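You operate a simulated robot arm through the tools that you are given. There is no shell and no other tool. Be economical: measure what you need, move in short steps, check, and stop when the job is done.

The job below is to be done with a simulated robot arm. You get a single attempt, and the scene is never put back.

TASK
Move both coils from the red board to the hooks named on their tags.
Fine: swing the red keeper up first and down after; leave the other coils, baskets, boards, clutches and locks. Where these are worked on the way, their far stop is far enough and under half their travel is too little: red keeper.

The check looks at the end state, three seconds after you hand in, the way a careful person would. Anything else that was tipped, shoved, dropped, spilled or broken makes it a failure.

THE ROBOT
A 7-joint arm with a two-finger parallel gripper on a trunk, on a base that drives. Base frame: it is fixed to the floor where the robot stands at the start and does not move with it; the origin is under the middle of the robot, x ahead of it, y to its left, z up; the surface under the hand at the start is at about z = 860. Lengths are in mm, angles in degrees, forces in N, time in s.
With the tool pointing down near the work surface it reaches from about 360 to 780 mm from the robot's upright axis, wherever it stands. Its first joint turns from -143.0 to 143.0 degrees. Places, roughly: black basket [250, -2750, 1000]; blue basket [250, -3000, 1000]; green clutch [-500, 300, 1400]; green lock [-800, 700, 1800]; pink coil [-1000, 750, 1000]; purple coil [-1250, 750, 1000]; red clutch [-600, 300, 1400]; red keeper [700, 0, 1000]; red lock [-1100, 700, 1800]. Payload 3 kg.
The TCP is the grasp point between the finger pads, 30 mm short of the fingertips. In the tool frame z runs along the fingers and y along their closing line. Largest opening 110 mm; finger width 20, thickness 10; the body of the gripper, 48 by 112 mm, starts 55 mm behind the TCP.
Orientation is that of the tool frame in the base frame, as [roll, pitch, yaw] about the fixed x, y, z axes, in that order (R = Rz(yaw) Ry(pitch) Rx(roll)). With the fingers straight down and closing along the base's y, the tool's x points along the base's -x, its y along +y and its z along -z.

THE INTERFACE
- The arm moves only by the tool apply_moves. Its arguments are lists of equal length, an entry for each row: "travel": the shift along the tool's x, y, z in mm, a list of three; "rot": the turn, a rotation vector about the tool's x, y, z in degrees, a list of three; "gripper": the closure in counts, from 0 (fully open) to 255 (shut). In form: {"travel": [[x, y, z], ...], "rot": [[wx, wy, wz], ...], "gripper": [gripper, ...]}. A call has 1 to 20 rows; each row shifts and turns the commanded pose from where the row before left it, along the tool's axes as they then stand. Rows are played at 5 a second. More than 50 mm and 8.6 degrees between two rows, or a gripper value outside its range, and nothing of the call is played. Where a pose cannot be reached the arm comes as near as it can. A force on the tool above 90 N (or 10 N above the force at the start of the call, whichever is more), or a blocked arm, ends the call early, and 0.2 s more pass. The fingers move at their own pace (about 153 mm/s each) and stop on an object; they squeeze with about 25 N. The grip force told is the motor's: it shows also when the fingers shut on nothing. Time passes only in rows, and 0.2 s behind the last, so rows that do not move let the fingers close. The reply holds the time, the measured pose of the TCP, the force on the tool along the base axes, the opening and the grip force, in the units named above and with some noise, with the torque about the TCP (base axes, N m) and any sound that the robot's microphone picked up.
- Cameras (640 x 400 px; columns grow to the right, rows downward): "scene" is now at [380.5, 392.5, 1440]; the picture's right is [-0.00, -0.17, -0.99], its down [-0.36, -0.92, 0.16] and it looks along [-0.93, 0.36, -0.06] (base axes); focal length 214 px, centre (320, 200). "wrist" rides on the gripper at [72, 17, -103] in the tool frame; the picture's right is [-0.23, 0.97, 0.00], its down [-0.76, -0.18, -0.62] and it looks along [-0.61, -0.14, 0.78] (tool axes); focal length 222 px, centre (320, 200). There is no depth. A picture from a camera that has moved, and an enlarged one, comes with that camera's place and axes in the base frame and with its lens.
- grab_frame(camera): a new picture of that camera. It takes no simulated time.
- move_column(by): slides the trunk up (or, below 0, down) by that many mm; the arm and the scene camera ride with it, the base frame stays. It gives what a move gives, with no picture.
- steer(legs): drives the robot by 1 to 6 legs, each [ahead, turn to the left] in mm and degrees, along the robot's own axes; the way and the turn of a leg run together, so that a leg with both is an arc; at most 1500 mm and 180 degrees a leg. The arm and the cameras ride along, it lands a little off, and it stops where it bumps. It gives what a move gives.
- pan_tilt(pan, tilt): turns the head with the scene camera to pan (to the left, within 80 degrees either way) and tilt (down, from -29 to 69), counted from straight ahead of the robot. It gives what a move gives.
- enlarge(camera, box): a new picture of the part [left, top, right, bottom] of that camera's present view, enlarged. It takes no simulated time.
- finish_job(): hands the job in; it is judged then, once.

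Go step by step. Nothing tells you exact positions but the pictures and the camera data: compare them with the known pose of the tool, close in by small moves and look again before you grip or let go. The budget is 120 turns and 90 pictures, counting those below and the enlarged ones. Unless the task says otherwise, let go and move clear before handing in, and close with one line.

The tools are called as name(argument=value, ...) on one line, values as JSON. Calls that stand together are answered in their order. apply_moves: Moves the arm, as the interface text tells. Its arguments: {"type":"object","properties":{"travel":{"type":"array"},"rot":{"type":"array"},"gripper":{"type":"array"}},"required":["travel","rot","gripper"]} The other tools are called the same way: move_column (by) slides the trunk up or down; steer (legs) drives the base; pan_tilt (pan, tilt) turns the head that bears the scene camera; grab_frame (camera) takes a picture; enlarge (camera, box) takes an enlarged picture of a part of a camera's view; finish_job () hands the job in.

At the start:

```text
time_s: 0.0
tcp_pos: [368.3, 339.3, 1319.1]
ee_rot: [-179.9, 0.0, 179.9]
contact_force: [-0.7, 0.0, -1.7]
ft_torque: [-0.02, 0.05, 0.0]
finger_gap: 110.0
grasp_force: 0.1
trunk travel left (down, up): [-325.0, 165.0]
robot x, y, heading: [3.5, -2.6, 0.0]
head pan, tilt: [80.2, 68.8]
```

scene: 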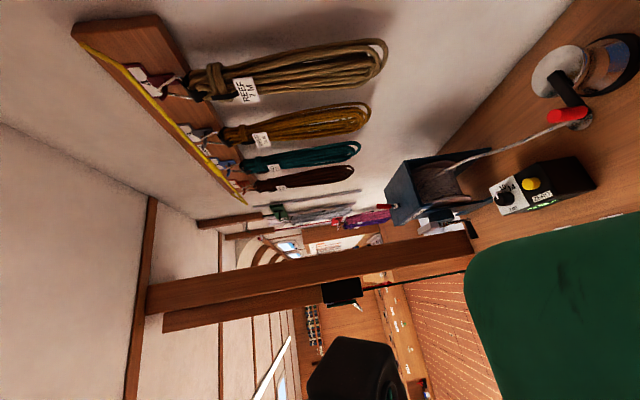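
wrist: 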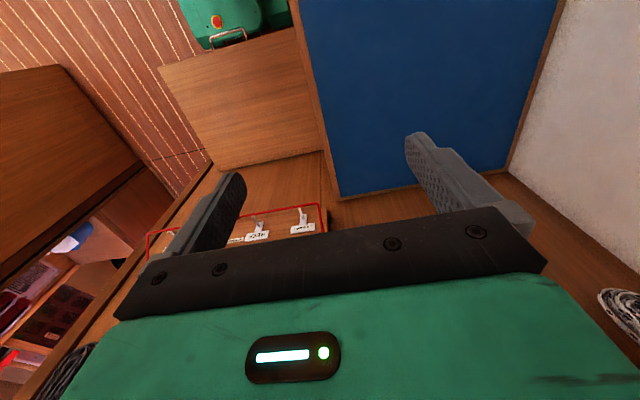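

The scene camera is rolled, looking back-left at a board of coils on the wall. I will look ahead for the red board and the red keeper.

pan_tilt(pan=0, tilt=20)

grab_frame(camera="scene")

```text
time_s: 1.5
tcp_pos: [367.1, 338.3, 1319.6]
ee_rot: [180.0, 0.0, 179.9]
contact_force: [0.6, -0.2, 0.2]
ft_torque: [0.0, 0.0, 0.03]
finger_gap: 110.1
grasp_force: 0.0
trunk travel left (down, up): [-325.0, 165.0]
robot x, y, heading: [-0.8, 2.1, 0.2]
head pan, tilt: [0.0, 20.0]
```

```text
87 pictures are left
camera scene: at [447.9, 337.5, 1356.9], right [0.0, -1.0, 0.0], down [-0.94, 0.0, 0.34], along [-0.34, 0.0, -0.94], focal length 214 px, centre (320, 200)
```

scene: 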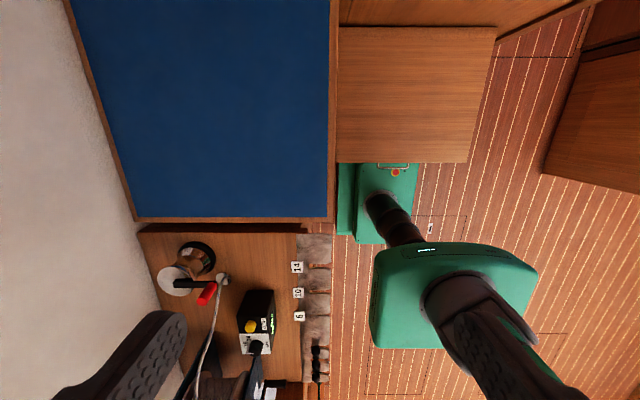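

The "scene" camera seems to be mounted on the hand side with its own axes. I will test other angles to see the area ahead.

pan_tilt(pan=0, tilt=-29)

grab_frame(camera="scene")

pan_tilt(pan=-70, tilt=-20)

grab_frame(camera="scene")

```text
time_s: 2.7
tcp_pos: [368.8, 339.2, 1318.3]
ee_rot: [-180.0, 0.0, 179.9]
contact_force: [-0.8, 0.9, 0.7]
ft_torque: [-0.02, 0.02, 0.01]
finger_gap: 109.9
grasp_force: 0.1
trunk travel left (down, up): [-325.0, 165.0]
robot x, y, heading: [0.3, -2.2, 0.1]
head pan, tilt: [0.0, -28.6]
```

```text
86 pictures are left
camera scene: at [520.3, 337.4, 1383.0], right [0.0, -1.0, 0.0], down [-0.88, 0.0, -0.48], along [0.48, 0.0, -0.88], focal length 214 px, centre (320, 200)
```

scene: 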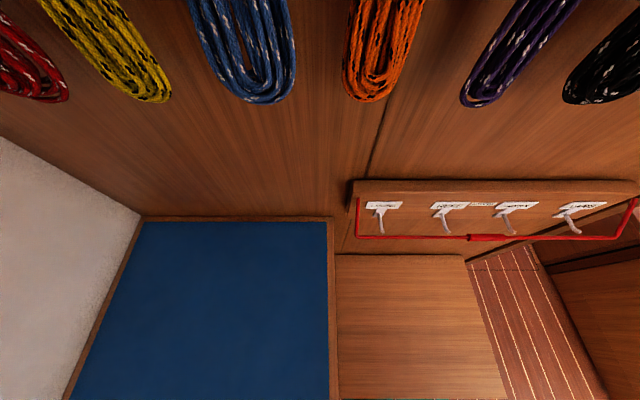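

```text
time_s: 4.1
tcp_pos: [367.3, 337.2, 1319.4]
ee_rot: [179.9, 0.0, -180.0]
contact_force: [0.3, 0.5, -0.2]
ft_torque: [-0.01, 0.01, 0.02]
finger_gap: 110.0
grasp_force: 0.0
trunk travel left (down, up): [-325.0, 165.0]
robot x, y, heading: [1.2, 0.5, 0.0]
head pan, tilt: [-70.0, -20.0]
```

```text
85 pictures are left
camera scene: at [509.6, 266.0, 1424.0], right [0.0, -0.34, 0.94], down [-0.94, -0.32, -0.12], along [0.34, -0.88, -0.32], focal length 214 px, centre (320, 200)
```

scene: 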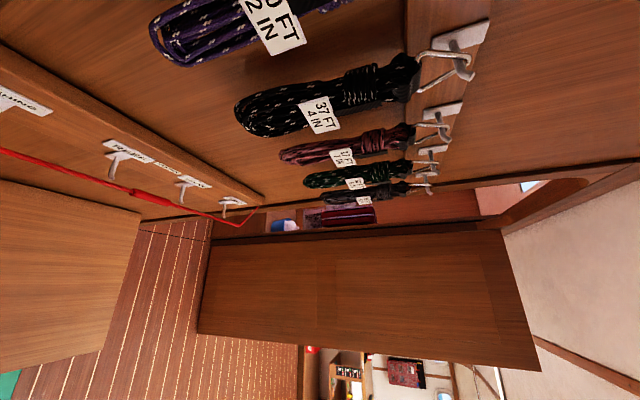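

Ahead is a wall with coils in a row and, below, a board with four labelled hooks barred by a red wire keeper. I'll read its labels, and look to the left and behind.

pan_tilt(pan=-25, tilt=-29)

enlarge(camera="scene", box=[100, 50, 420, 250])

pan_tilt(pan=78, tilt=-29)

grab_frame(camera="scene")

pan_tilt(pan=78, tilt=20)

grab_frame(camera="scene")

pan_tilt(pan=-78, tilt=50)

grab_frame(camera="scene")

```text
time_s: 5.2
tcp_pos: [368.4, 337.6, 1320.3]
ee_rot: [180.0, 0.0, -180.0]
contact_force: [-0.5, -0.2, -0.1]
ft_torque: [-0.02, 0.0, 0.03]
finger_gap: 109.8
grasp_force: 0.1
trunk travel left (down, up): [-325.0, 165.0]
robot x, y, heading: [-0.6, -1.3, -0.0]
head pan, tilt: [-25.0, -28.6]
```

```text
2.00 times, centred on (260, 150) of scene
camera zoom: at [520.4, 309.1, 1389.3], right [0.0, -0.91, 0.42], down [-0.88, -0.2, -0.43], along [0.48, -0.37, -0.8], focal length 429 px, centre (440, 300)
```

zoom: 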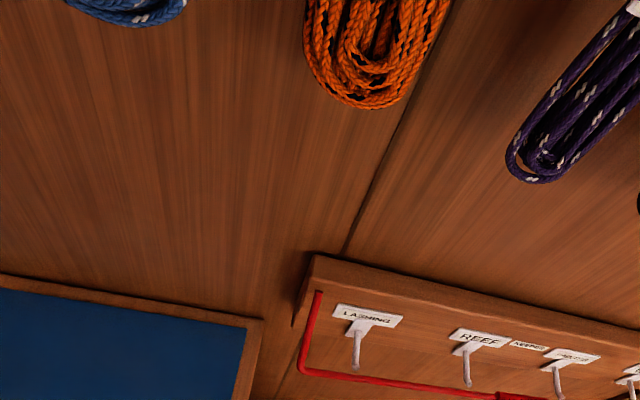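

```text
time_s: 7.0
tcp_pos: [367.7, 337.3, 1320.1]
ee_rot: [-180.0, -0.1, 180.0]
contact_force: [0.7, 0.2, -0.2]
ft_torque: [0.05, 0.0, 0.0]
finger_gap: 110.1
grasp_force: 0.0
trunk travel left (down, up): [-325.0, 165.0]
robot x, y, heading: [4.3, 2.1, -0.0]
head pan, tilt: [78.0, -28.6]
```

```text
83 pictures are left
camera scene: at [520.3, 402.9, 1436.0], right [0.0, -0.21, -0.98], down [-0.88, 0.47, -0.1], along [0.48, 0.86, -0.18], focal length 214 px, centre (320, 200)
```

scene: 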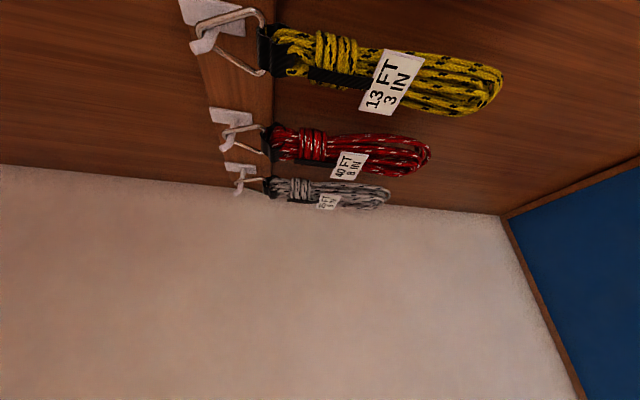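

```text
time_s: 8.2
tcp_pos: [368.3, 338.3, 1319.1]
ee_rot: [-179.9, 0.0, 179.9]
contact_force: [-0.2, -1.0, 0.4]
ft_torque: [0.0, 0.03, 0.03]
finger_gap: 110.3
grasp_force: 0.1
trunk travel left (down, up): [-325.0, 165.0]
robot x, y, heading: [2.2, -0.8, -0.1]
head pan, tilt: [78.0, 20.0]
```

```text
82 pictures are left
camera scene: at [448.1, 428.5, 1430.6], right [0.0, -0.21, -0.98], down [-0.94, -0.33, 0.07], along [-0.34, 0.92, -0.2], focal length 214 px, centre (320, 200)
```

scene: 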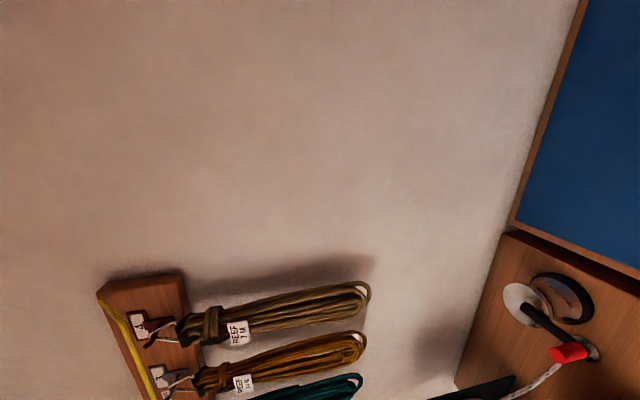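

```text
time_s: 10.6
tcp_pos: [367.4, 337.8, 1319.4]
ee_rot: [-180.0, 0.0, 180.0]
contact_force: [0.0, -1.0, 0.1]
ft_torque: [-0.01, -0.01, 0.02]
finger_gap: 109.7
grasp_force: 0.1
trunk travel left (down, up): [-325.0, 165.0]
robot x, y, heading: [1.4, -4.7, 0.1]
head pan, tilt: [-78.0, 50.0]
```

```text
81 pictures are left
camera scene: at [402.4, 262.1, 1434.0], right [0.0, -0.21, 0.98], down [-0.64, 0.75, 0.16], along [-0.77, -0.63, -0.13], focal length 214 px, centre (320, 200)
```

scene: 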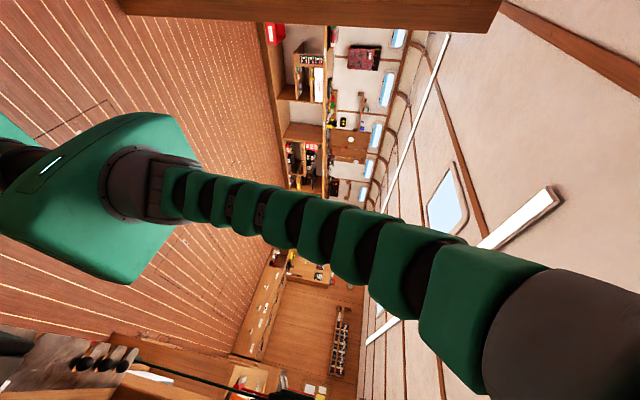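

The robot's left wall has a board with tagged coils ("REEF 7 M" etc.) and a yellow keeper; I'll look at it and beyond in detail to find the red board.

pan_tilt(pan=78, tilt=55)

enlarge(camera="scene", box=[60, 40, 460, 290])

pan_tilt(pan=80, tilt=69)

enlarge(camera="scene", box=[180, 150, 480, 338])

```text
time_s: 13.0
tcp_pos: [367.7, 337.1, 1319.1]
ee_rot: [-180.0, -0.1, 180.0]
contact_force: [0.3, 0.3, 0.2]
ft_torque: [0.0, 0.02, 0.02]
finger_gap: 110.2
grasp_force: 0.0
trunk travel left (down, up): [-325.0, 165.0]
robot x, y, heading: [1.0, -0.0, 0.0]
head pan, tilt: [78.0, 55.0]
```

```text
1.60 times, centred on (260, 165) of scene
camera zoom: at [395.9, 407.9, 1435.0], right [0.0, -0.21, -0.98], down [-0.57, -0.8, 0.17], along [-0.82, 0.56, -0.12], focal length 343 px, centre (416, 256)
```

zoom: 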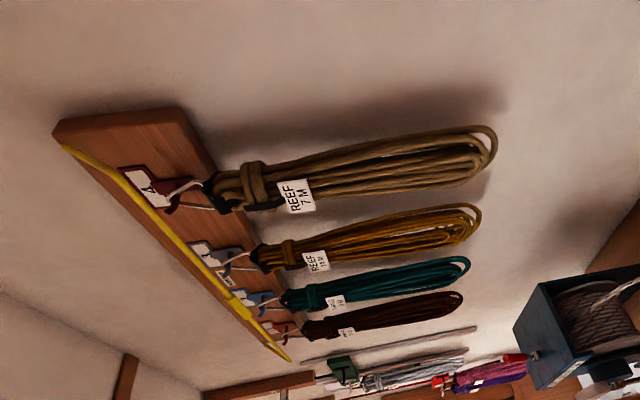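

```text
time_s: 13.8
tcp_pos: [368.0, 337.6, 1318.6]
ee_rot: [180.0, -0.1, -180.0]
contact_force: [-0.3, 0.1, 0.7]
ft_torque: [0.01, 0.0, 0.01]
finger_gap: 110.0
grasp_force: 0.1
trunk travel left (down, up): [-325.0, 165.0]
robot x, y, heading: [0.4, -4.2, 0.0]
head pan, tilt: [80.0, 68.8]
```

```text
2.13 times, centred on (330, 244) of scene
camera zoom: at [380.5, 392.6, 1440.3], right [0.0, -0.17, -0.98], down [-0.36, -0.92, 0.16], along [-0.93, 0.36, -0.06], focal length 456 px, centre (299, 106)
```

zoom: 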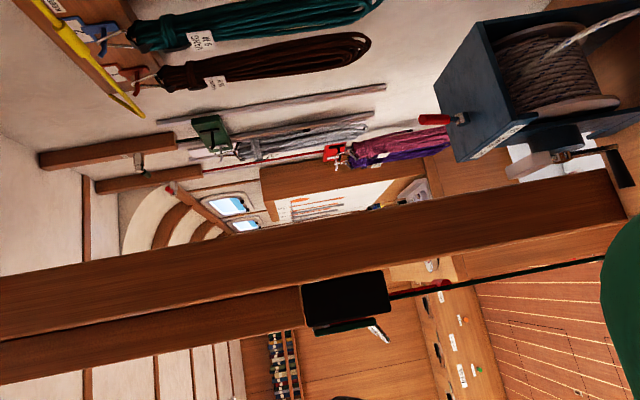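

The left board is the yellow one; its keeper is yellow. A maroon panel showed far off to the right, so I'll enlarge that.

pan_tilt(pan=-78, tilt=15)

grab_frame(camera="scene")

enlarge(camera="scene", box=[220, 100, 460, 250])

```text
time_s: 16.2
tcp_pos: [368.4, 337.4, 1320.1]
ee_rot: [179.9, 0.0, 180.0]
contact_force: [0.0, 0.0, -0.1]
ft_torque: [-0.02, 0.02, 0.01]
finger_gap: 109.9
grasp_force: 0.0
trunk travel left (down, up): [-325.0, 165.0]
robot x, y, heading: [-5.1, -2.2, 0.3]
head pan, tilt: [-78.0, 15.0]
```

```text
78 pictures are left
camera scene: at [456.1, 246.0, 1430.6], right [0.0, -0.21, 0.98], down [-0.97, 0.25, 0.05], along [-0.26, -0.94, -0.2], focal length 214 px, centre (320, 200)
```

scene: 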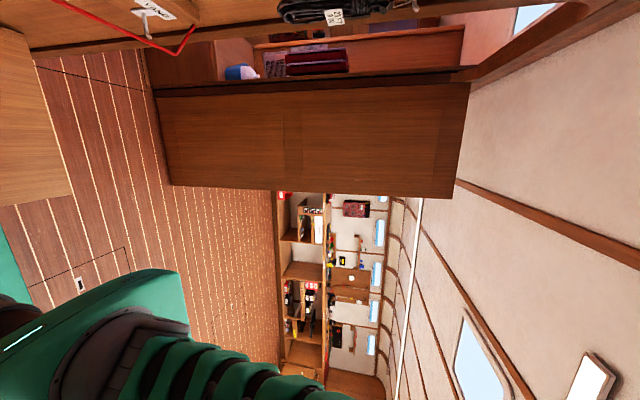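

```text
2.67 times, centred on (340, 175) of scene
camera zoom: at [456.1, 246.0, 1430.6], right [0.0, -0.21, 0.98], down [-0.97, 0.25, 0.05], along [-0.26, -0.94, -0.2], focal length 572 px, centre (267, 267)
```

zoom: 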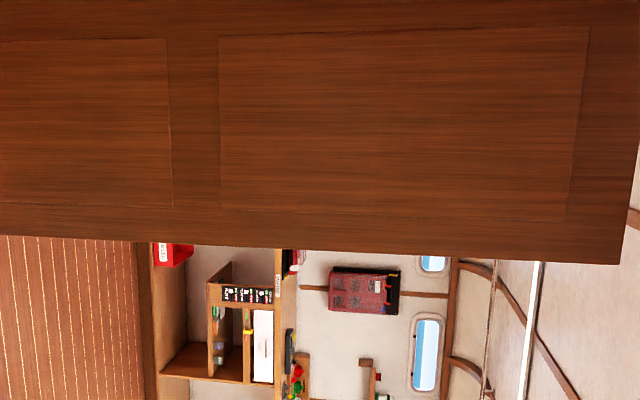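

No red board there (just a wall hanging). I'll move the hand along the left wall to read the tags and plates of the board there, and check that the scene camera rides with the hand.

apply_moves(travel=[[45, 10, 0], [45, 10, 0], [45, 10, 0], [45, 10, 0], [45, 10, 0], [0, 0, 0]], rot=[[0, 0, 0], [0, 0, 0], [0, 0, 0], [0, 0, 0], [0, 0, 0], [0, 0, 0]], gripper=[0, 0, 0, 0, 0, 0])

pan_tilt(pan=80, tilt=20)

grab_frame(camera="scene")

```text
time_s: 17.6
tcp_pos: [142.0, 387.2, 1317.5]
ee_rot: [-180.0, 0.0, -179.9]
contact_force: [-0.6, 0.7, -0.3]
ft_torque: [0.01, -0.01, -0.03]
finger_gap: 109.9
grasp_force: 0.0
trunk travel left (down, up): [-325.0, 165.0]
robot x, y, heading: [-1.2, 0.5, 0.3]
head pan, tilt: [-78.0, 15.0]
```

```text
time_s: 20.1
tcp_pos: [143.1, 386.7, 1317.6]
ee_rot: [-179.9, 0.1, 180.0]
contact_force: [-1.3, -0.5, 0.0]
ft_torque: [-0.05, 0.05, 0.01]
finger_gap: 110.1
grasp_force: 0.0
trunk travel left (down, up): [-325.0, 165.0]
robot x, y, heading: [1.9, -0.7, 0.2]
head pan, tilt: [80.0, 20.0]
```

```text
76 pictures are left
camera scene: at [222.8, 478.6, 1432.5], right [0.0, -0.17, -0.98], down [-0.94, -0.34, 0.06], along [-0.34, 0.93, -0.16], focal length 214 px, centre (320, 200)
```

scene: 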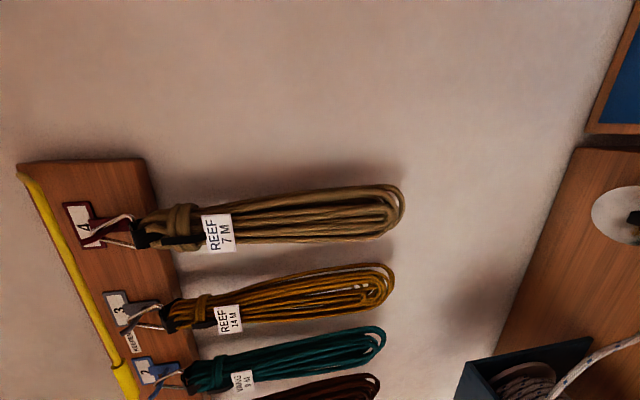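

The camera does ride with the hand; this board has a yellow keeper and hooks 4-3-2-1. I'll look behind for another board.

pan_tilt(pan=70, tilt=69)

grab_frame(camera="scene")

pan_tilt(pan=0, tilt=69)

grab_frame(camera="scene")

```text
time_s: 21.2
tcp_pos: [143.4, 387.6, 1318.5]
ee_rot: [-180.0, 0.1, 180.0]
contact_force: [0.1, 0.3, -0.5]
ft_torque: [-0.01, 0.0, -0.01]
finger_gap: 110.3
grasp_force: 0.0
trunk travel left (down, up): [-325.0, 165.0]
robot x, y, heading: [1.7, -0.1, -0.2]
head pan, tilt: [70.0, 68.8]
```

```text
75 pictures are left
camera scene: at [155.3, 439.5, 1429.6], right [0.0, -0.34, -0.94], down [-0.36, -0.88, 0.32], along [-0.93, 0.34, -0.12], focal length 214 px, centre (320, 200)
```

scene: 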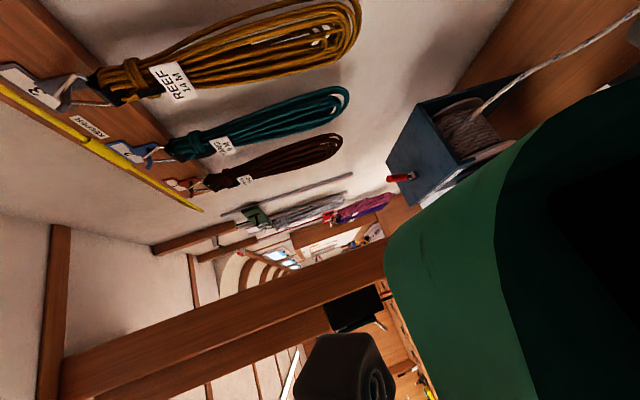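

```text
time_s: 22.7
tcp_pos: [143.7, 388.1, 1318.5]
ee_rot: [-180.0, 0.0, -180.0]
contact_force: [0.0, 0.6, -0.3]
ft_torque: [0.0, -0.02, -0.01]
finger_gap: 109.9
grasp_force: 0.1
trunk travel left (down, up): [-325.0, 165.0]
robot x, y, heading: [1.7, 0.2, -0.3]
head pan, tilt: [0.0, 68.8]
```

```text
74 pictures are left
camera scene: at [155.3, 386.9, 1392.8], right [0.0, -1.0, 0.0], down [-0.36, 0.0, 0.93], along [-0.93, 0.0, -0.36], focal length 214 px, centre (320, 200)
```

scene: 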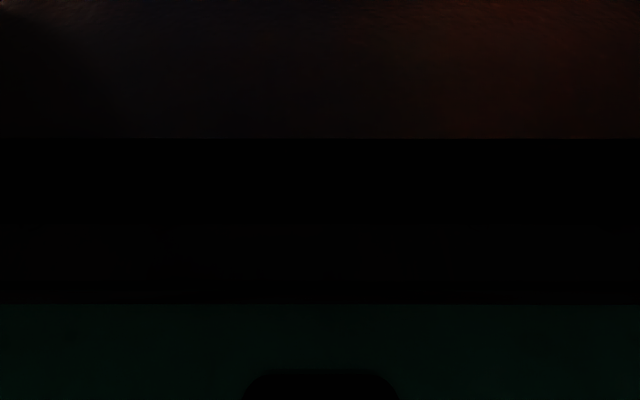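

Nothing visible behind but locked coils. I'll swing the hand round to the robot's right side to survey there.

apply_moves(travel=[[-40, -22, 0], [-40, -22, 0], [-40, -22, 0], [-40, -22, 0], [-24, -40, 0], [-24, -40, 0], [-24, -40, 0], [-24, -40, 0], [-24, -40, 0], [0, -50, 0], [0, -50, 0], [0, -50, 0], [0, -50, 0], [24, -40, 0], [24, -40, 0], [24, -40, 0], [24, -40, 0], [24, -40, 0], [40, -22, 0], [40, -22, 0]], rot=[[0, 0, 0], [0, 0, 0], [0, 0, 0], [0, 0, 0], [0, 0, 0], [0, 0, 0], [0, 0, 0], [0, 0, 0], [0, 0, 0], [0, 0, 0], [0, 0, 0], [0, 0, 0], [0, 0, 0], [0, 0, 0], [0, 0, 0], [0, 0, 0], [0, 0, 0], [0, 0, 0], [0, 0, 0], [0, 0, 0]], gripper=[0, 0, 0, 0, 0, 0, 0, 0, 0, 0, 0, 0, 0, 0, 0, 0, 0, 0, 0, 0])

pan_tilt(pan=-75, tilt=30)

grab_frame(camera="scene")

pan_tilt(pan=-60, tilt=69)

grab_frame(camera="scene")

```text
time_s: 26.9
tcp_pos: [222.7, -343.0, 1319.1]
ee_rot: [179.9, -0.1, 180.0]
contact_force: [-0.2, 0.4, 0.1]
ft_torque: [-0.01, 0.02, 0.01]
finger_gap: 110.1
grasp_force: 0.2
trunk travel left (down, up): [-325.0, 165.0]
robot x, y, heading: [-1.3, 1.2, -0.0]
head pan, tilt: [0.0, 68.8]
```

```text
time_s: 28.3
tcp_pos: [222.9, -343.4, 1319.4]
ee_rot: [-180.0, -0.1, 180.0]
contact_force: [-0.7, -0.8, -0.3]
ft_torque: [0.0, 0.03, -0.01]
finger_gap: 110.1
grasp_force: 0.0
trunk travel left (down, up): [-325.0, 165.0]
robot x, y, heading: [-3.5, 1.9, 0.1]
head pan, tilt: [-75.0, 30.0]
```

```text
73 pictures are left
camera scene: at [287.0, -431.3, 1426.3], right [0.0, -0.26, 0.97], down [-0.87, 0.48, 0.13], along [-0.5, -0.84, -0.22], focal length 214 px, centre (320, 200)
```

scene: 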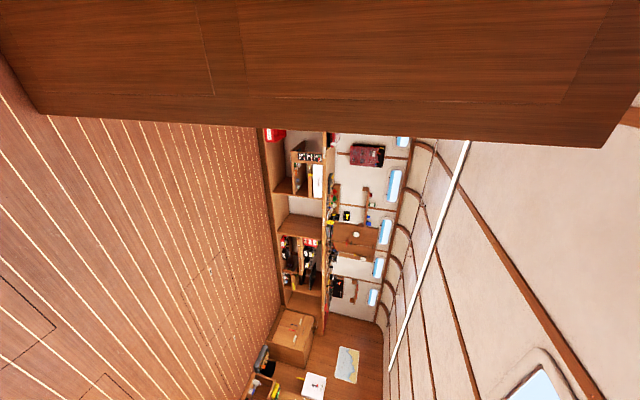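

```text
time_s: 29.4
tcp_pos: [222.2, -342.5, 1319.3]
ee_rot: [180.0, 0.0, -179.9]
contact_force: [0.0, 0.7, 0.0]
ft_torque: [0.0, 0.0, 0.02]
finger_gap: 110.0
grasp_force: 0.0
trunk travel left (down, up): [-325.0, 165.0]
robot x, y, heading: [0.3, 0.8, 0.2]
head pan, tilt: [-60.0, 68.8]
```

```text
72 pictures are left
camera scene: at [235.7, -392.4, 1421.8], right [0.0, -0.5, 0.87], down [-0.36, 0.81, 0.47], along [-0.93, -0.31, -0.18], focal length 214 px, centre (320, 200)
```

scene: 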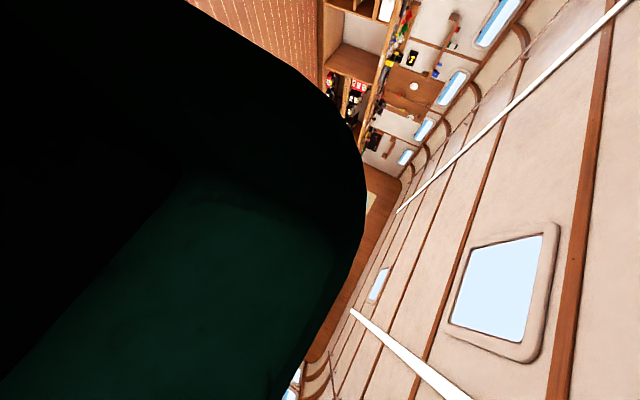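

Still no red board. A compartment ahead-right past the partition held maroon and blue items; I'll look there and enlarge.

pan_tilt(pan=-70, tilt=-15)

grab_frame(camera="scene")

pan_tilt(pan=-78, tilt=40)

enlarge(camera="scene", box=[240, 60, 440, 185])

```text
time_s: 30.9
tcp_pos: [222.9, -342.4, 1320.0]
ee_rot: [179.9, 0.0, -180.0]
contact_force: [0.1, -0.1, 0.2]
ft_torque: [0.0, 0.01, 0.0]
finger_gap: 110.1
grasp_force: 0.1
trunk travel left (down, up): [-325.0, 165.0]
robot x, y, heading: [1.0, -2.2, 0.0]
head pan, tilt: [-70.0, -15.0]
```

```text
71 pictures are left
camera scene: at [357.8, -419.6, 1422.3], right [0.0, -0.34, 0.94], down [-0.97, -0.24, -0.09], along [0.26, -0.91, -0.33], focal length 214 px, centre (320, 200)
```

scene: 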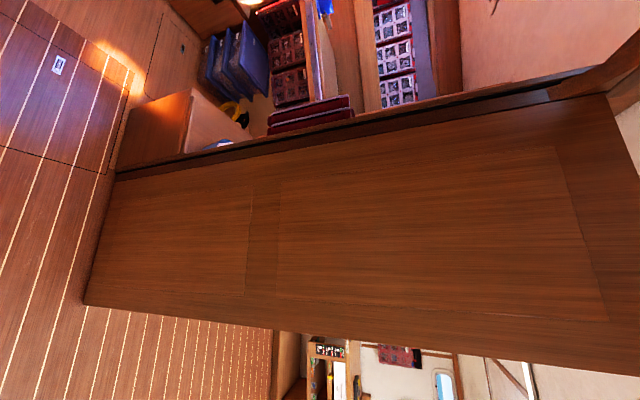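

```text
time_s: 32.2
tcp_pos: [222.6, -344.4, 1319.8]
ee_rot: [180.0, 0.0, 179.9]
contact_force: [0.2, -0.6, 0.1]
ft_torque: [0.02, 0.0, 0.0]
finger_gap: 110.0
grasp_force: 0.0
trunk travel left (down, up): [-325.0, 165.0]
robot x, y, heading: [-2.8, -2.5, -0.1]
head pan, tilt: [-78.0, 40.0]
```

```text
3.20 times, centred on (340, 122) of scene
camera zoom: at [271.8, -427.2, 1432.1], right [0.0, -0.21, 0.98], down [-0.77, 0.63, 0.13], along [-0.64, -0.75, -0.16], focal length 686 px, centre (256, 448)
```

zoom: 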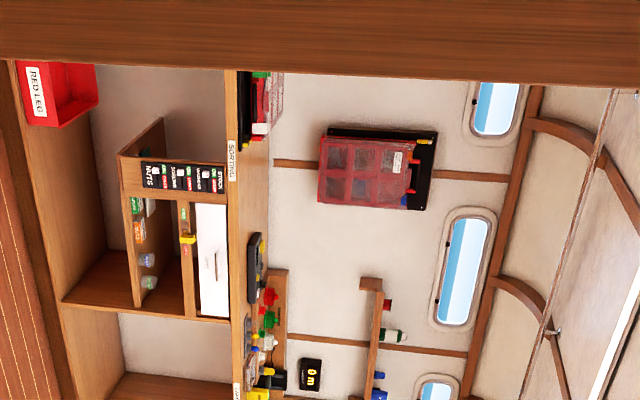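

The compartment beyond is a workshop, no red board. Next a closer look at the barred board ahead.

apply_moves(travel=[[-28, 40, 0], [-28, 40, 0], [-28, 40, 0], [-28, 40, 0], [-28, 40, 0], [-28, 40, 0], [0, 40, 0], [0, 40, 0], [0, 20, 0]], rot=[[0, 0, 0], [0, 0, 0], [0, 0, 0], [0, 0, 0], [0, 0, 0], [0, 0, 0], [0, 0, 0], [0, 0, 0], [0, 0, 0]], gripper=[0, 0, 0, 0, 0, 0, 0, 0, 0])

pan_tilt(pan=0, tilt=-29)

grab_frame(camera="scene")

enlarge(camera="scene", box=[150, 130, 500, 350])

```text
time_s: 34.2
tcp_pos: [390.0, -4.2, 1318.3]
ee_rot: [179.8, 0.0, -180.0]
contact_force: [0.1, -1.0, 0.0]
ft_torque: [-0.02, -0.01, 0.01]
finger_gap: 109.9
grasp_force: 0.1
trunk travel left (down, up): [-325.0, 165.0]
robot x, y, heading: [0.3, 1.1, -0.1]
head pan, tilt: [-78.0, 40.0]
```

```text
time_s: 35.7
tcp_pos: [389.8, -4.4, 1318.7]
ee_rot: [-180.0, 0.0, -179.9]
contact_force: [-0.1, -0.5, -0.1]
ft_torque: [-0.01, 0.02, -0.03]
finger_gap: 110.1
grasp_force: 0.1
trunk travel left (down, up): [-325.0, 165.0]
robot x, y, heading: [-3.2, -2.6, -0.0]
head pan, tilt: [0.0, -28.6]
```

```text
69 pictures are left
camera scene: at [543.0, -4.6, 1382.5], right [0.0, -1.0, 0.0], down [-0.88, 0.0, -0.48], along [0.48, 0.0, -0.88], focal length 214 px, centre (320, 200)
```

scene: 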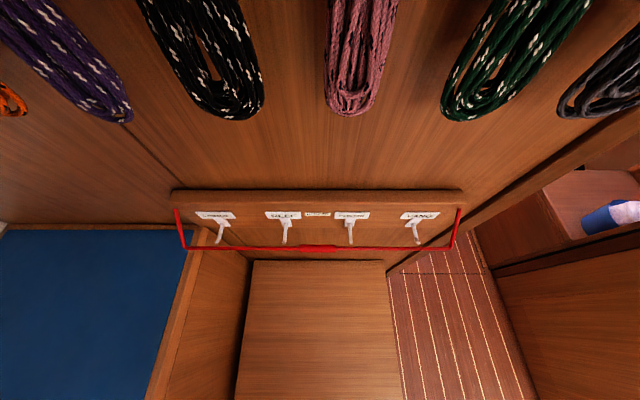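

```text
1.82 times, centred on (325, 240) of scene
camera zoom: at [543.0, -4.6, 1382.5], right [0.0, -1.0, 0.0], down [-0.88, 0.0, -0.48], along [0.48, 0.0, -0.88], focal length 390 px, centre (311, 127)
```

zoom: 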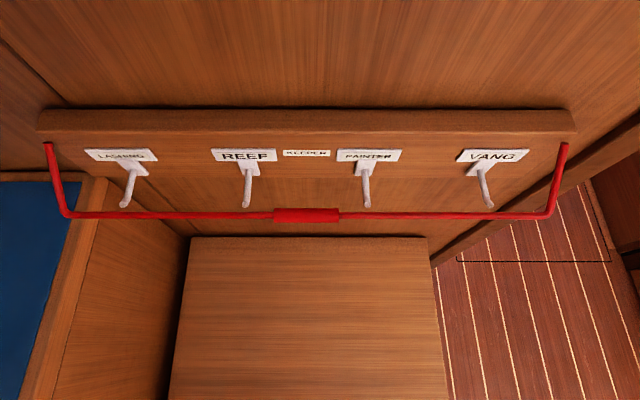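

Hooks read LASHING, REEF, PAINTER, VANG behind the red keeper. The source red board must be elsewhere; I'll turn the robot to survey behind.

steer(legs=[[0, -120]])

pan_tilt(pan=0, tilt=-29)

grab_frame(camera="scene")

pan_tilt(pan=-75, tilt=-20)

grab_frame(camera="scene")

```text
time_s: 37.1
tcp_pos: [382.7, -43.2, 1319.7]
ee_rot: [180.0, 0.1, 174.3]
contact_force: [-0.7, 0.1, 0.7]
ft_torque: [0.02, -0.09, -0.01]
finger_gap: 109.8
grasp_force: 0.0
trunk travel left (down, up): [-325.0, 165.0]
robot x, y, heading: [-7.2, 4.4, -4.8]
head pan, tilt: [0.0, -28.6]
stopped in leg 1: the robot was blocked; the commanded pose is now the measured one
```

```text
time_s: 37.7
tcp_pos: [383.1, -42.1, 1319.8]
ee_rot: [-180.0, 0.2, 174.3]
contact_force: [0.0, 0.1, -0.3]
ft_torque: [-0.02, -0.02, -0.04]
finger_gap: 109.9
grasp_force: 0.0
trunk travel left (down, up): [-325.0, 165.0]
robot x, y, heading: [-6.9, 3.2, -5.0]
head pan, tilt: [0.0, -28.6]
```

```text
67 pictures are left
camera scene: at [534.2, -57.8, 1384.1], right [-0.1, -0.99, 0.0], down [-0.87, 0.09, -0.48], along [0.48, -0.05, -0.88], focal length 214 px, centre (320, 200)
```

scene: 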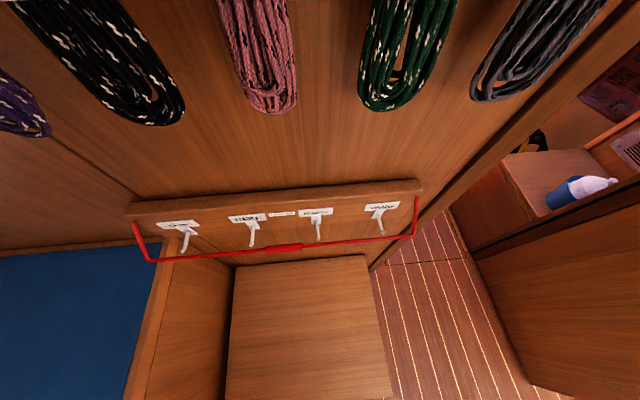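

```text
time_s: 39.1
tcp_pos: [383.0, -41.6, 1319.0]
ee_rot: [-180.0, 0.1, 174.3]
contact_force: [0.0, -1.1, 0.6]
ft_torque: [0.01, -0.01, 0.0]
finger_gap: 110.3
grasp_force: 0.0
trunk travel left (down, up): [-325.0, 165.0]
robot x, y, heading: [-6.9, 4.9, -5.0]
head pan, tilt: [-75.0, -20.0]
```

```text
66 pictures are left
camera scene: at [516.0, -129.7, 1431.4], right [-0.03, -0.26, 0.97], down [-0.97, -0.24, -0.09], along [0.25, -0.94, -0.24], focal length 214 px, centre (320, 200)
```

scene: 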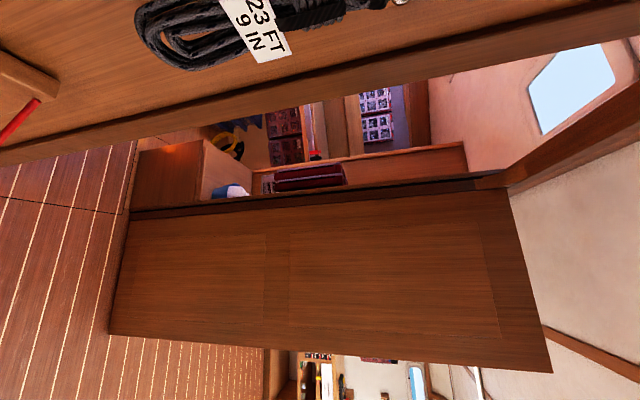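

The base is hemmed in by the seat box ahead and the bench at left. I'll straighten, back off and turn right.

steer(legs=[[0, 5], [-350, 0], [0, -80]])

pan_tilt(pan=-75, tilt=-15)

grab_frame(camera="scene")

```text
time_s: 45.5
tcp_pos: [-302.5, -389.2, 1321.5]
ee_rot: [180.0, 0.1, 98.9]
contact_force: [1.1, -0.4, -0.7]
ft_torque: [-0.01, 0.01, -0.01]
finger_gap: 110.4
grasp_force: 0.1
trunk travel left (down, up): [-325.0, 165.0]
robot x, y, heading: [-318.2, 6.2, -80.1]
head pan, tilt: [-75.0, -20.0]
```

```text
time_s: 46.1
tcp_pos: [-302.0, -388.9, 1320.7]
ee_rot: [179.9, 0.1, 98.9]
contact_force: [0.3, 0.7, -0.7]
ft_torque: [-0.04, 0.02, 0.01]
finger_gap: 110.2
grasp_force: 0.2
trunk travel left (down, up): [-325.0, 165.0]
robot x, y, heading: [-320.0, 4.7, -80.1]
head pan, tilt: [-75.0, -15.0]
```

```text
65 pictures are left
camera scene: at [-356.4, -532.7, 1430.8], right [-0.26, -0.04, 0.97], down [-0.4, 0.92, -0.07], along [-0.88, -0.4, -0.25], focal length 214 px, centre (320, 200)
```

scene: 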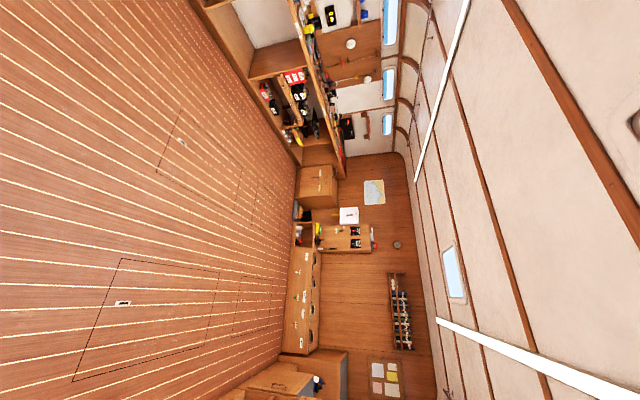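

Large open cabin, no hook board at the far wall. I'll look toward the back-left wall and the opposite wall.

pan_tilt(pan=-78, tilt=45)

grab_frame(camera="scene")

steer(legs=[[0, -80]])

pan_tilt(pan=-78, tilt=0)

grab_frame(camera="scene")

pan_tilt(pan=78, tilt=10)

grab_frame(camera="scene")

```text
time_s: 47.4
tcp_pos: [-303.9, -389.4, 1319.8]
ee_rot: [180.0, 0.2, 98.8]
contact_force: [0.3, 0.9, 1.2]
ft_torque: [-0.01, 0.03, 0.02]
finger_gap: 110.0
grasp_force: 0.0
trunk travel left (down, up): [-325.0, 165.0]
robot x, y, heading: [-317.6, 4.3, -80.1]
head pan, tilt: [-78.0, 45.0]
```

```text
64 pictures are left
camera scene: at [-373.1, -440.8, 1434.6], right [-0.2, -0.03, 0.98], down [0.57, 0.81, 0.15], along [-0.79, 0.59, -0.15], focal length 214 px, centre (320, 200)
```

scene: 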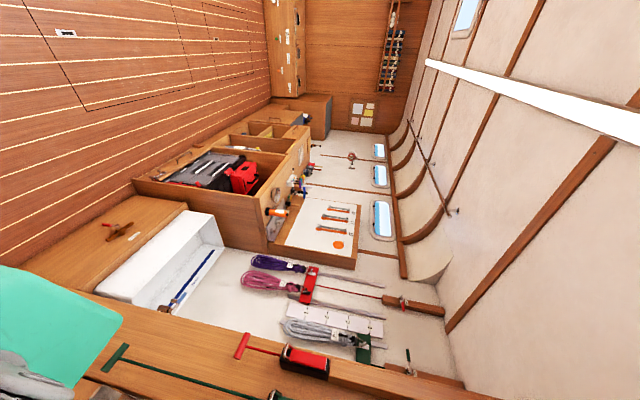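

```text
time_s: 51.3
tcp_pos: [-707.0, -78.5, 1320.1]
ee_rot: [180.0, 0.1, 18.6]
contact_force: [0.3, -0.3, 0.1]
ft_torque: [-0.04, 0.01, 0.01]
finger_gap: 110.1
grasp_force: 0.1
trunk travel left (down, up): [-325.0, 165.0]
robot x, y, heading: [-308.0, -35.0, -160.2]
head pan, tilt: [-78.0, 45.0]
```

```text
time_s: 52.5
tcp_pos: [-706.5, -79.4, 1320.5]
ee_rot: [180.0, 0.1, 18.6]
contact_force: [0.0, 0.5, 0.5]
ft_torque: [-0.04, -0.01, 0.02]
finger_gap: 110.2
grasp_force: 0.0
trunk travel left (down, up): [-325.0, 165.0]
robot x, y, heading: [-307.3, -37.2, -160.1]
head pan, tilt: [-78.0, 0.0]
```

```text
63 pictures are left
camera scene: at [-837.1, -31.1, 1433.4], right [-0.06, 0.2, 0.98], down [0.95, 0.32, 0.0], along [-0.31, 0.93, -0.21], focal length 214 px, centre (320, 200)
```

scene: 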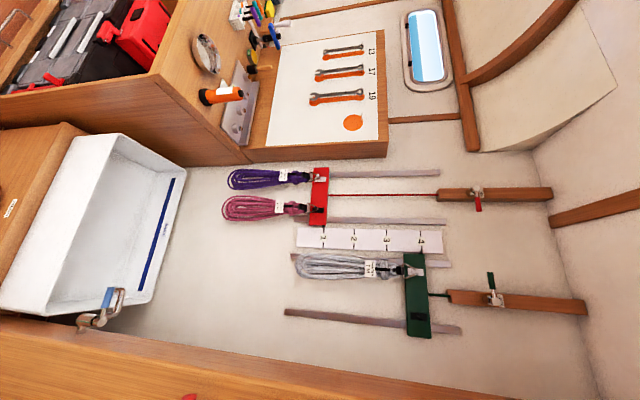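

```text
time_s: 54.9
tcp_pos: [-708.3, -79.3, 1321.5]
ee_rot: [180.0, 0.1, 18.6]
contact_force: [-0.1, -0.6, 0.3]
ft_torque: [0.0, -0.04, -0.02]
finger_gap: 109.9
grasp_force: 0.0
trunk travel left (down, up): [-325.0, 165.0]
robot x, y, heading: [-311.4, -35.0, -160.4]
head pan, tilt: [78.0, 10.0]
```

```text
62 pictures are left
camera scene: at [-765.0, -195.7, 1432.5], right [-0.07, 0.2, -0.98], down [0.88, 0.47, 0.04], along [0.47, -0.86, -0.21], focal length 214 px, centre (320, 200)
```

scene: 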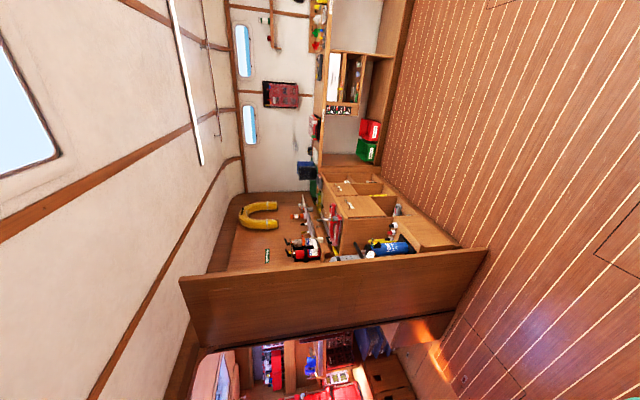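

Found it: the red board on the left wall, behind the robot, with the purple and pink coils. I'll enlarge it to read tags and study hooks.

pan_tilt(pan=-78, tilt=0)

enlarge(camera="scene", box=[216, 150, 344, 230])

```text
time_s: 57.3
tcp_pos: [-707.8, -78.3, 1322.1]
ee_rot: [-180.0, 0.1, 18.6]
contact_force: [0.0, -0.3, -0.5]
ft_torque: [0.02, 0.0, -0.01]
finger_gap: 110.0
grasp_force: 0.2
trunk travel left (down, up): [-325.0, 165.0]
robot x, y, heading: [-310.9, -35.7, -160.0]
head pan, tilt: [-78.0, 0.0]
```

```text
5.00 times, centred on (280, 190) of scene
camera zoom: at [-837.2, -31.2, 1433.3], right [-0.06, 0.2, 0.98], down [0.95, 0.32, 0.0], along [-0.31, 0.93, -0.21], focal length 1072 px, centre (520, 250)
```

zoom: 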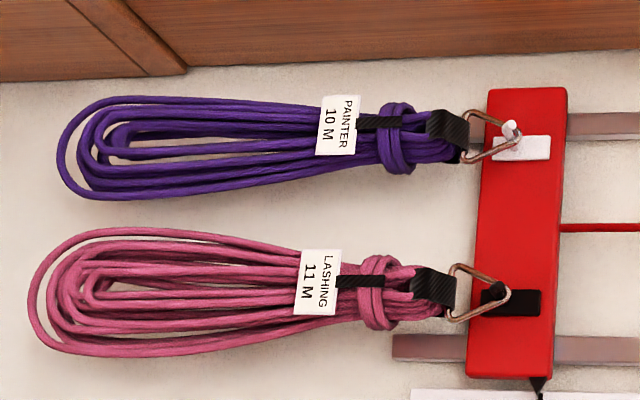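

Purple is tagged PAINTER 10 M, pink LASHING 11 M, each hung by a triangle ring on a peg of the red board (~x -1110, y 750, z 1230). I'll drive alongside the counter facing -x.

steer(legs=[[0, -20], [740, 0]])

pan_tilt(pan=-80, tilt=60)

grab_frame(camera="scene")

```text
time_s: 62.4
tcp_pos: [-1436.6, 63.6, 1320.5]
ee_rot: [-180.0, 0.2, -1.6]
contact_force: [-0.4, -0.5, 0.5]
ft_torque: [0.02, -0.02, 0.04]
finger_gap: 110.0
grasp_force: 0.0
trunk travel left (down, up): [-325.0, 165.0]
robot x, y, heading: [-1050.2, -26.7, 179.8]
head pan, tilt: [-78.0, 0.0]
```

```text
time_s: 63.7
tcp_pos: [-1436.5, 64.0, 1321.8]
ee_rot: [-179.9, 0.0, -1.6]
contact_force: [-0.3, 0.0, 1.0]
ft_torque: [0.0, 0.0, 0.01]
finger_gap: 109.8
grasp_force: 0.1
trunk travel left (down, up): [-325.0, 165.0]
robot x, y, heading: [-1049.9, -31.6, 179.6]
head pan, tilt: [-80.0, 60.0]
```

```text
60 pictures are left
camera scene: at [-1452.4, 130.2, 1440.8], right [0.01, 0.17, 0.98], down [0.48, -0.87, 0.15], along [0.88, 0.47, -0.09], focal length 214 px, centre (320, 200)
```

scene: 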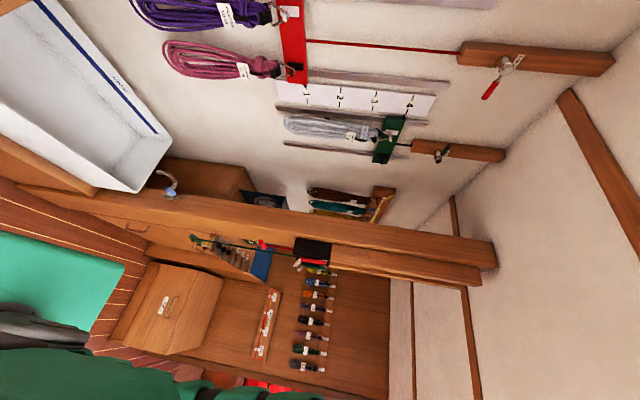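

Counter runs at y≈200, and the red board is right ahead of the arm's side. I'll bring the hand toward the wall and turn it horizontal (fingers toward +y, wrist camera on top).

apply_moves(travel=[[20, -44, 0], [20, -44, 0], [20, -44, 0], [20, -44, 0], [20, -44, 0], [20, -44, 0], [20, -44, 0]], rot=[[0, 0, 0], [0, 0, 0], [0, 0, 0], [0, 0, 0], [0, 0, 0], [0, 0, 0], [0, 0, 0]], gripper=[0, 0, 0, 0, 0, 0, 0])

apply_moves(travel=[[0, 0, 0], [0, 0, 0], [0, 0, 0], [0, 0, 0], [0, 0, 0], [0, 0, 0], [0, 0, 0], [0, 0, 0], [0, 0, 0], [0, 0, 0], [0, 0, 0], [0, 0, 0], [0, 0, 0], [0, 0, 0], [0, 0, 0]], rot=[[4.62, 4.62, -4.62], [4.62, 4.62, -4.62], [4.62, 4.62, -4.62], [4.62, 4.62, -4.62], [4.62, 4.62, -4.62], [4.62, 4.62, -4.62], [4.62, 4.62, -4.62], [4.62, 4.62, -4.62], [4.62, 4.62, -4.62], [4.62, 4.62, -4.62], [4.62, 4.62, -4.62], [4.62, 4.62, -4.62], [4.62, 4.62, -4.62], [4.62, 4.62, -4.62], [4.62, 4.62, -4.62]], gripper=[0, 0, 0, 0, 0, 0, 0, 0, 0, 0, 0, 0, 0, 0, 0])

grab_frame(camera="wrist")

```text
time_s: 65.3
tcp_pos: [-1288.8, 368.3, 1322.7]
ee_rot: [-179.9, 0.1, -1.6]
contact_force: [-0.5, -0.7, 0.3]
ft_torque: [0.04, 0.0, 0.03]
finger_gap: 110.2
grasp_force: 0.0
trunk travel left (down, up): [-325.0, 165.0]
robot x, y, heading: [-1047.4, -31.3, 179.5]
head pan, tilt: [-80.0, 60.0]
```

```text
time_s: 68.5
tcp_pos: [-1295.5, 372.6, 1331.7]
ee_rot: [-118.9, -89.9, 27.2]
contact_force: [0.4, -0.4, 0.3]
ft_torque: [0.01, -0.03, 0.01]
finger_gap: 109.9
grasp_force: 0.0
out of reach, approached as far as the arm can: row 15
trunk travel left (down, up): [-325.0, 165.0]
robot x, y, heading: [-1047.2, -26.8, 179.8]
head pan, tilt: [-80.0, 60.0]
```

```text
59 pictures are left
camera wrist: at [-1280.8, 269.5, 1403.4], right [0.97, -0.03, -0.23], down [-0.2, -0.62, -0.76], along [-0.12, 0.79, -0.61], focal length 222 px, centre (320, 200)
```

wrist: 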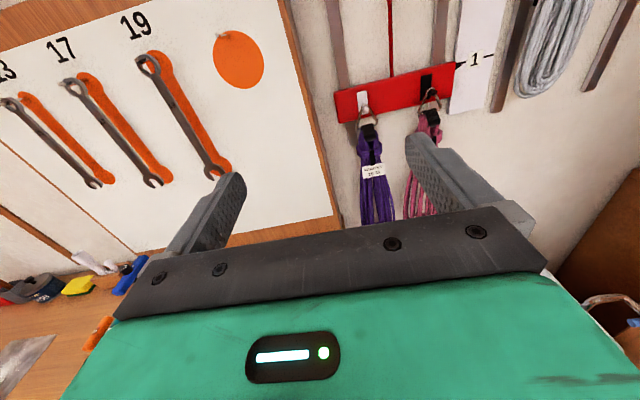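

The hand is horizontal and the view is upright: purple strap at about (-1202, 750, 1193), pink at (-1073, 750, 1187). I'll approach the purple coil and look again.

apply_moves(travel=[[-22, 15, 38], [-22, 15, 38], [-22, 15, 38], [-22, 15, 38], [-22, 15, 38], [-22, 15, 38], [0, 0, 0]], rot=[[0, 0, 0], [0, 0, 0], [0, 0, 0], [0, 0, 0], [0, 0, 0], [0, 0, 0], [0, 0, 0]], gripper=[0, 0, 0, 0, 0, 0, 0])

grab_frame(camera="wrist")

```text
time_s: 70.1
tcp_pos: [-1204.9, 540.0, 1256.6]
ee_rot: [-82.6, -89.9, -8.9]
contact_force: [-0.5, -0.2, -0.4]
ft_torque: [0.03, -0.02, 0.01]
finger_gap: 109.8
grasp_force: 0.0
out of reach, approached as far as the arm can: row 1, 2, 3
trunk travel left (down, up): [-325.0, 165.0]
robot x, y, heading: [-1048.6, -29.7, 179.8]
head pan, tilt: [-80.0, 60.0]
```

```text
58 pictures are left
camera wrist: at [-1189.3, 436.6, 1329.4], right [0.97, -0.03, -0.23], down [-0.2, -0.62, -0.76], along [-0.12, 0.79, -0.61], focal length 222 px, centre (320, 200)
```

wrist: 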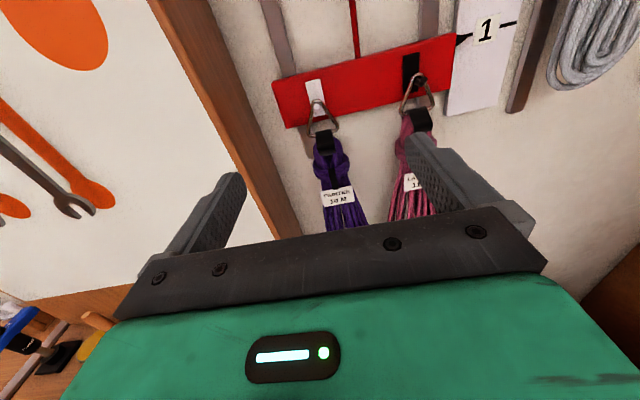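

Triangulation gives the purple strap at (-1204, 736, 1199). Closing in.

apply_moves(travel=[[-20, 0, 40], [-20, 0, 40], [-20, 0, 40], [0, 0, 0]], rot=[[0, 0, 0], [0, 0, 0], [0, 0, 0], [0, 0, 0]], gripper=[0, 0, 0, 0])

grab_frame(camera="wrist")

```text
time_s: 71.1
tcp_pos: [-1199.6, 661.6, 1196.3]
ee_rot: [-57.3, -89.9, -34.5]
contact_force: [0.4, 0.3, 0.4]
ft_torque: [0.0, 0.01, -0.01]
finger_gap: 110.0
grasp_force: 0.1
trunk travel left (down, up): [-325.0, 165.0]
robot x, y, heading: [-1046.5, -25.1, 179.4]
head pan, tilt: [-80.0, 60.0]
```

```text
57 pictures are left
camera wrist: at [-1185.3, 557.3, 1269.1], right [0.97, -0.03, -0.23], down [-0.2, -0.62, -0.76], along [-0.12, 0.79, -0.61], focal length 222 px, centre (320, 200)
```

wrist: 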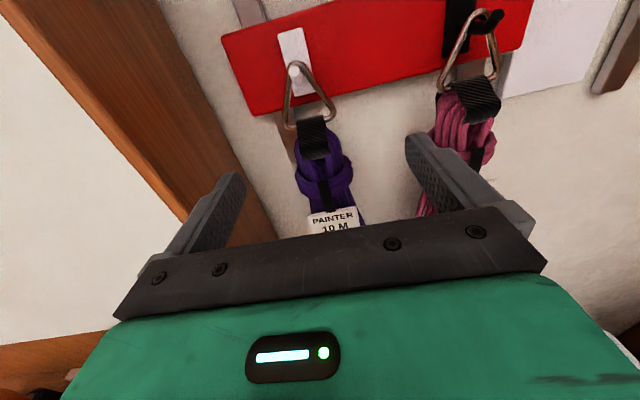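

Aligned. The wood frame is near on the left, so I part-close the fingers to ~80 mm and advance onto the strap.

apply_moves(travel=[[0, -4, 0], [-4, 0, 25], [-4, 0, 20], [0, 0, 20], [0, 0, 0]], rot=[[0, 0, 0], [0, 0, 0], [0, 0, 0], [0, 0, 0], [0, 0, 0]], gripper=[70, 70, 70, 70, 70])

grab_frame(camera="wrist")

```text
time_s: 72.3
tcp_pos: [-1202.5, 725.6, 1188.4]
ee_rot: [-39.5, -89.9, -52.2]
contact_force: [0.3, 0.6, -0.9]
ft_torque: [-0.01, 0.0, 0.01]
finger_gap: 79.8
grasp_force: 0.0
trunk travel left (down, up): [-325.0, 165.0]
robot x, y, heading: [-1049.0, -29.6, 179.6]
head pan, tilt: [-80.0, 60.0]
```

```text
56 pictures are left
camera wrist: at [-1187.9, 621.7, 1261.3], right [0.97, -0.03, -0.23], down [-0.2, -0.62, -0.76], along [-0.12, 0.79, -0.61], focal length 222 px, centre (320, 200)
```

wrist: 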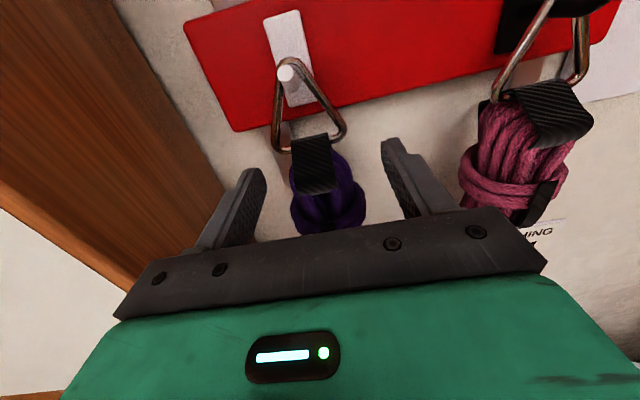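

The strap lies between the fingers. A bit deeper, then close.

apply_moves(travel=[[0, -1, 7], [0, 0, 6], [0, 0, 0], [0, 0, 0], [0, 0, 0], [0, 0, 0]], rot=[[0, 0, 0], [0, 0, 0], [0, 0, 0], [0, 0, 0], [0, 0, 0], [0, 0, 0]], gripper=[70, 70, 255, 255, 255, 255])

grab_frame(camera="wrist")

```text
time_s: 73.7
tcp_pos: [-1204.5, 739.2, 1188.7]
ee_rot: [2.2, -89.9, -93.6]
contact_force: [-8.7, 5.4, 2.7]
ft_torque: [-0.15, -0.43, 0.22]
finger_gap: 51.1
grasp_force: 24.9
trunk travel left (down, up): [-325.0, 165.0]
robot x, y, heading: [-1049.5, -31.6, 179.6]
head pan, tilt: [-80.0, 60.0]
```

```text
55 pictures are left
camera wrist: at [-1190.3, 634.9, 1261.8], right [0.97, -0.03, -0.23], down [-0.19, -0.62, -0.76], along [-0.12, 0.79, -0.61], focal length 222 px, centre (320, 200)
```

wrist: 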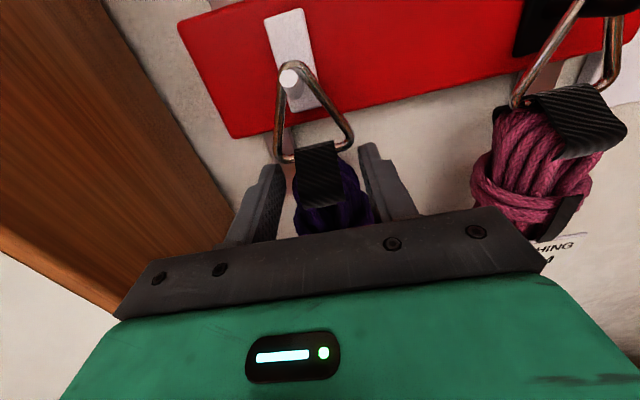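

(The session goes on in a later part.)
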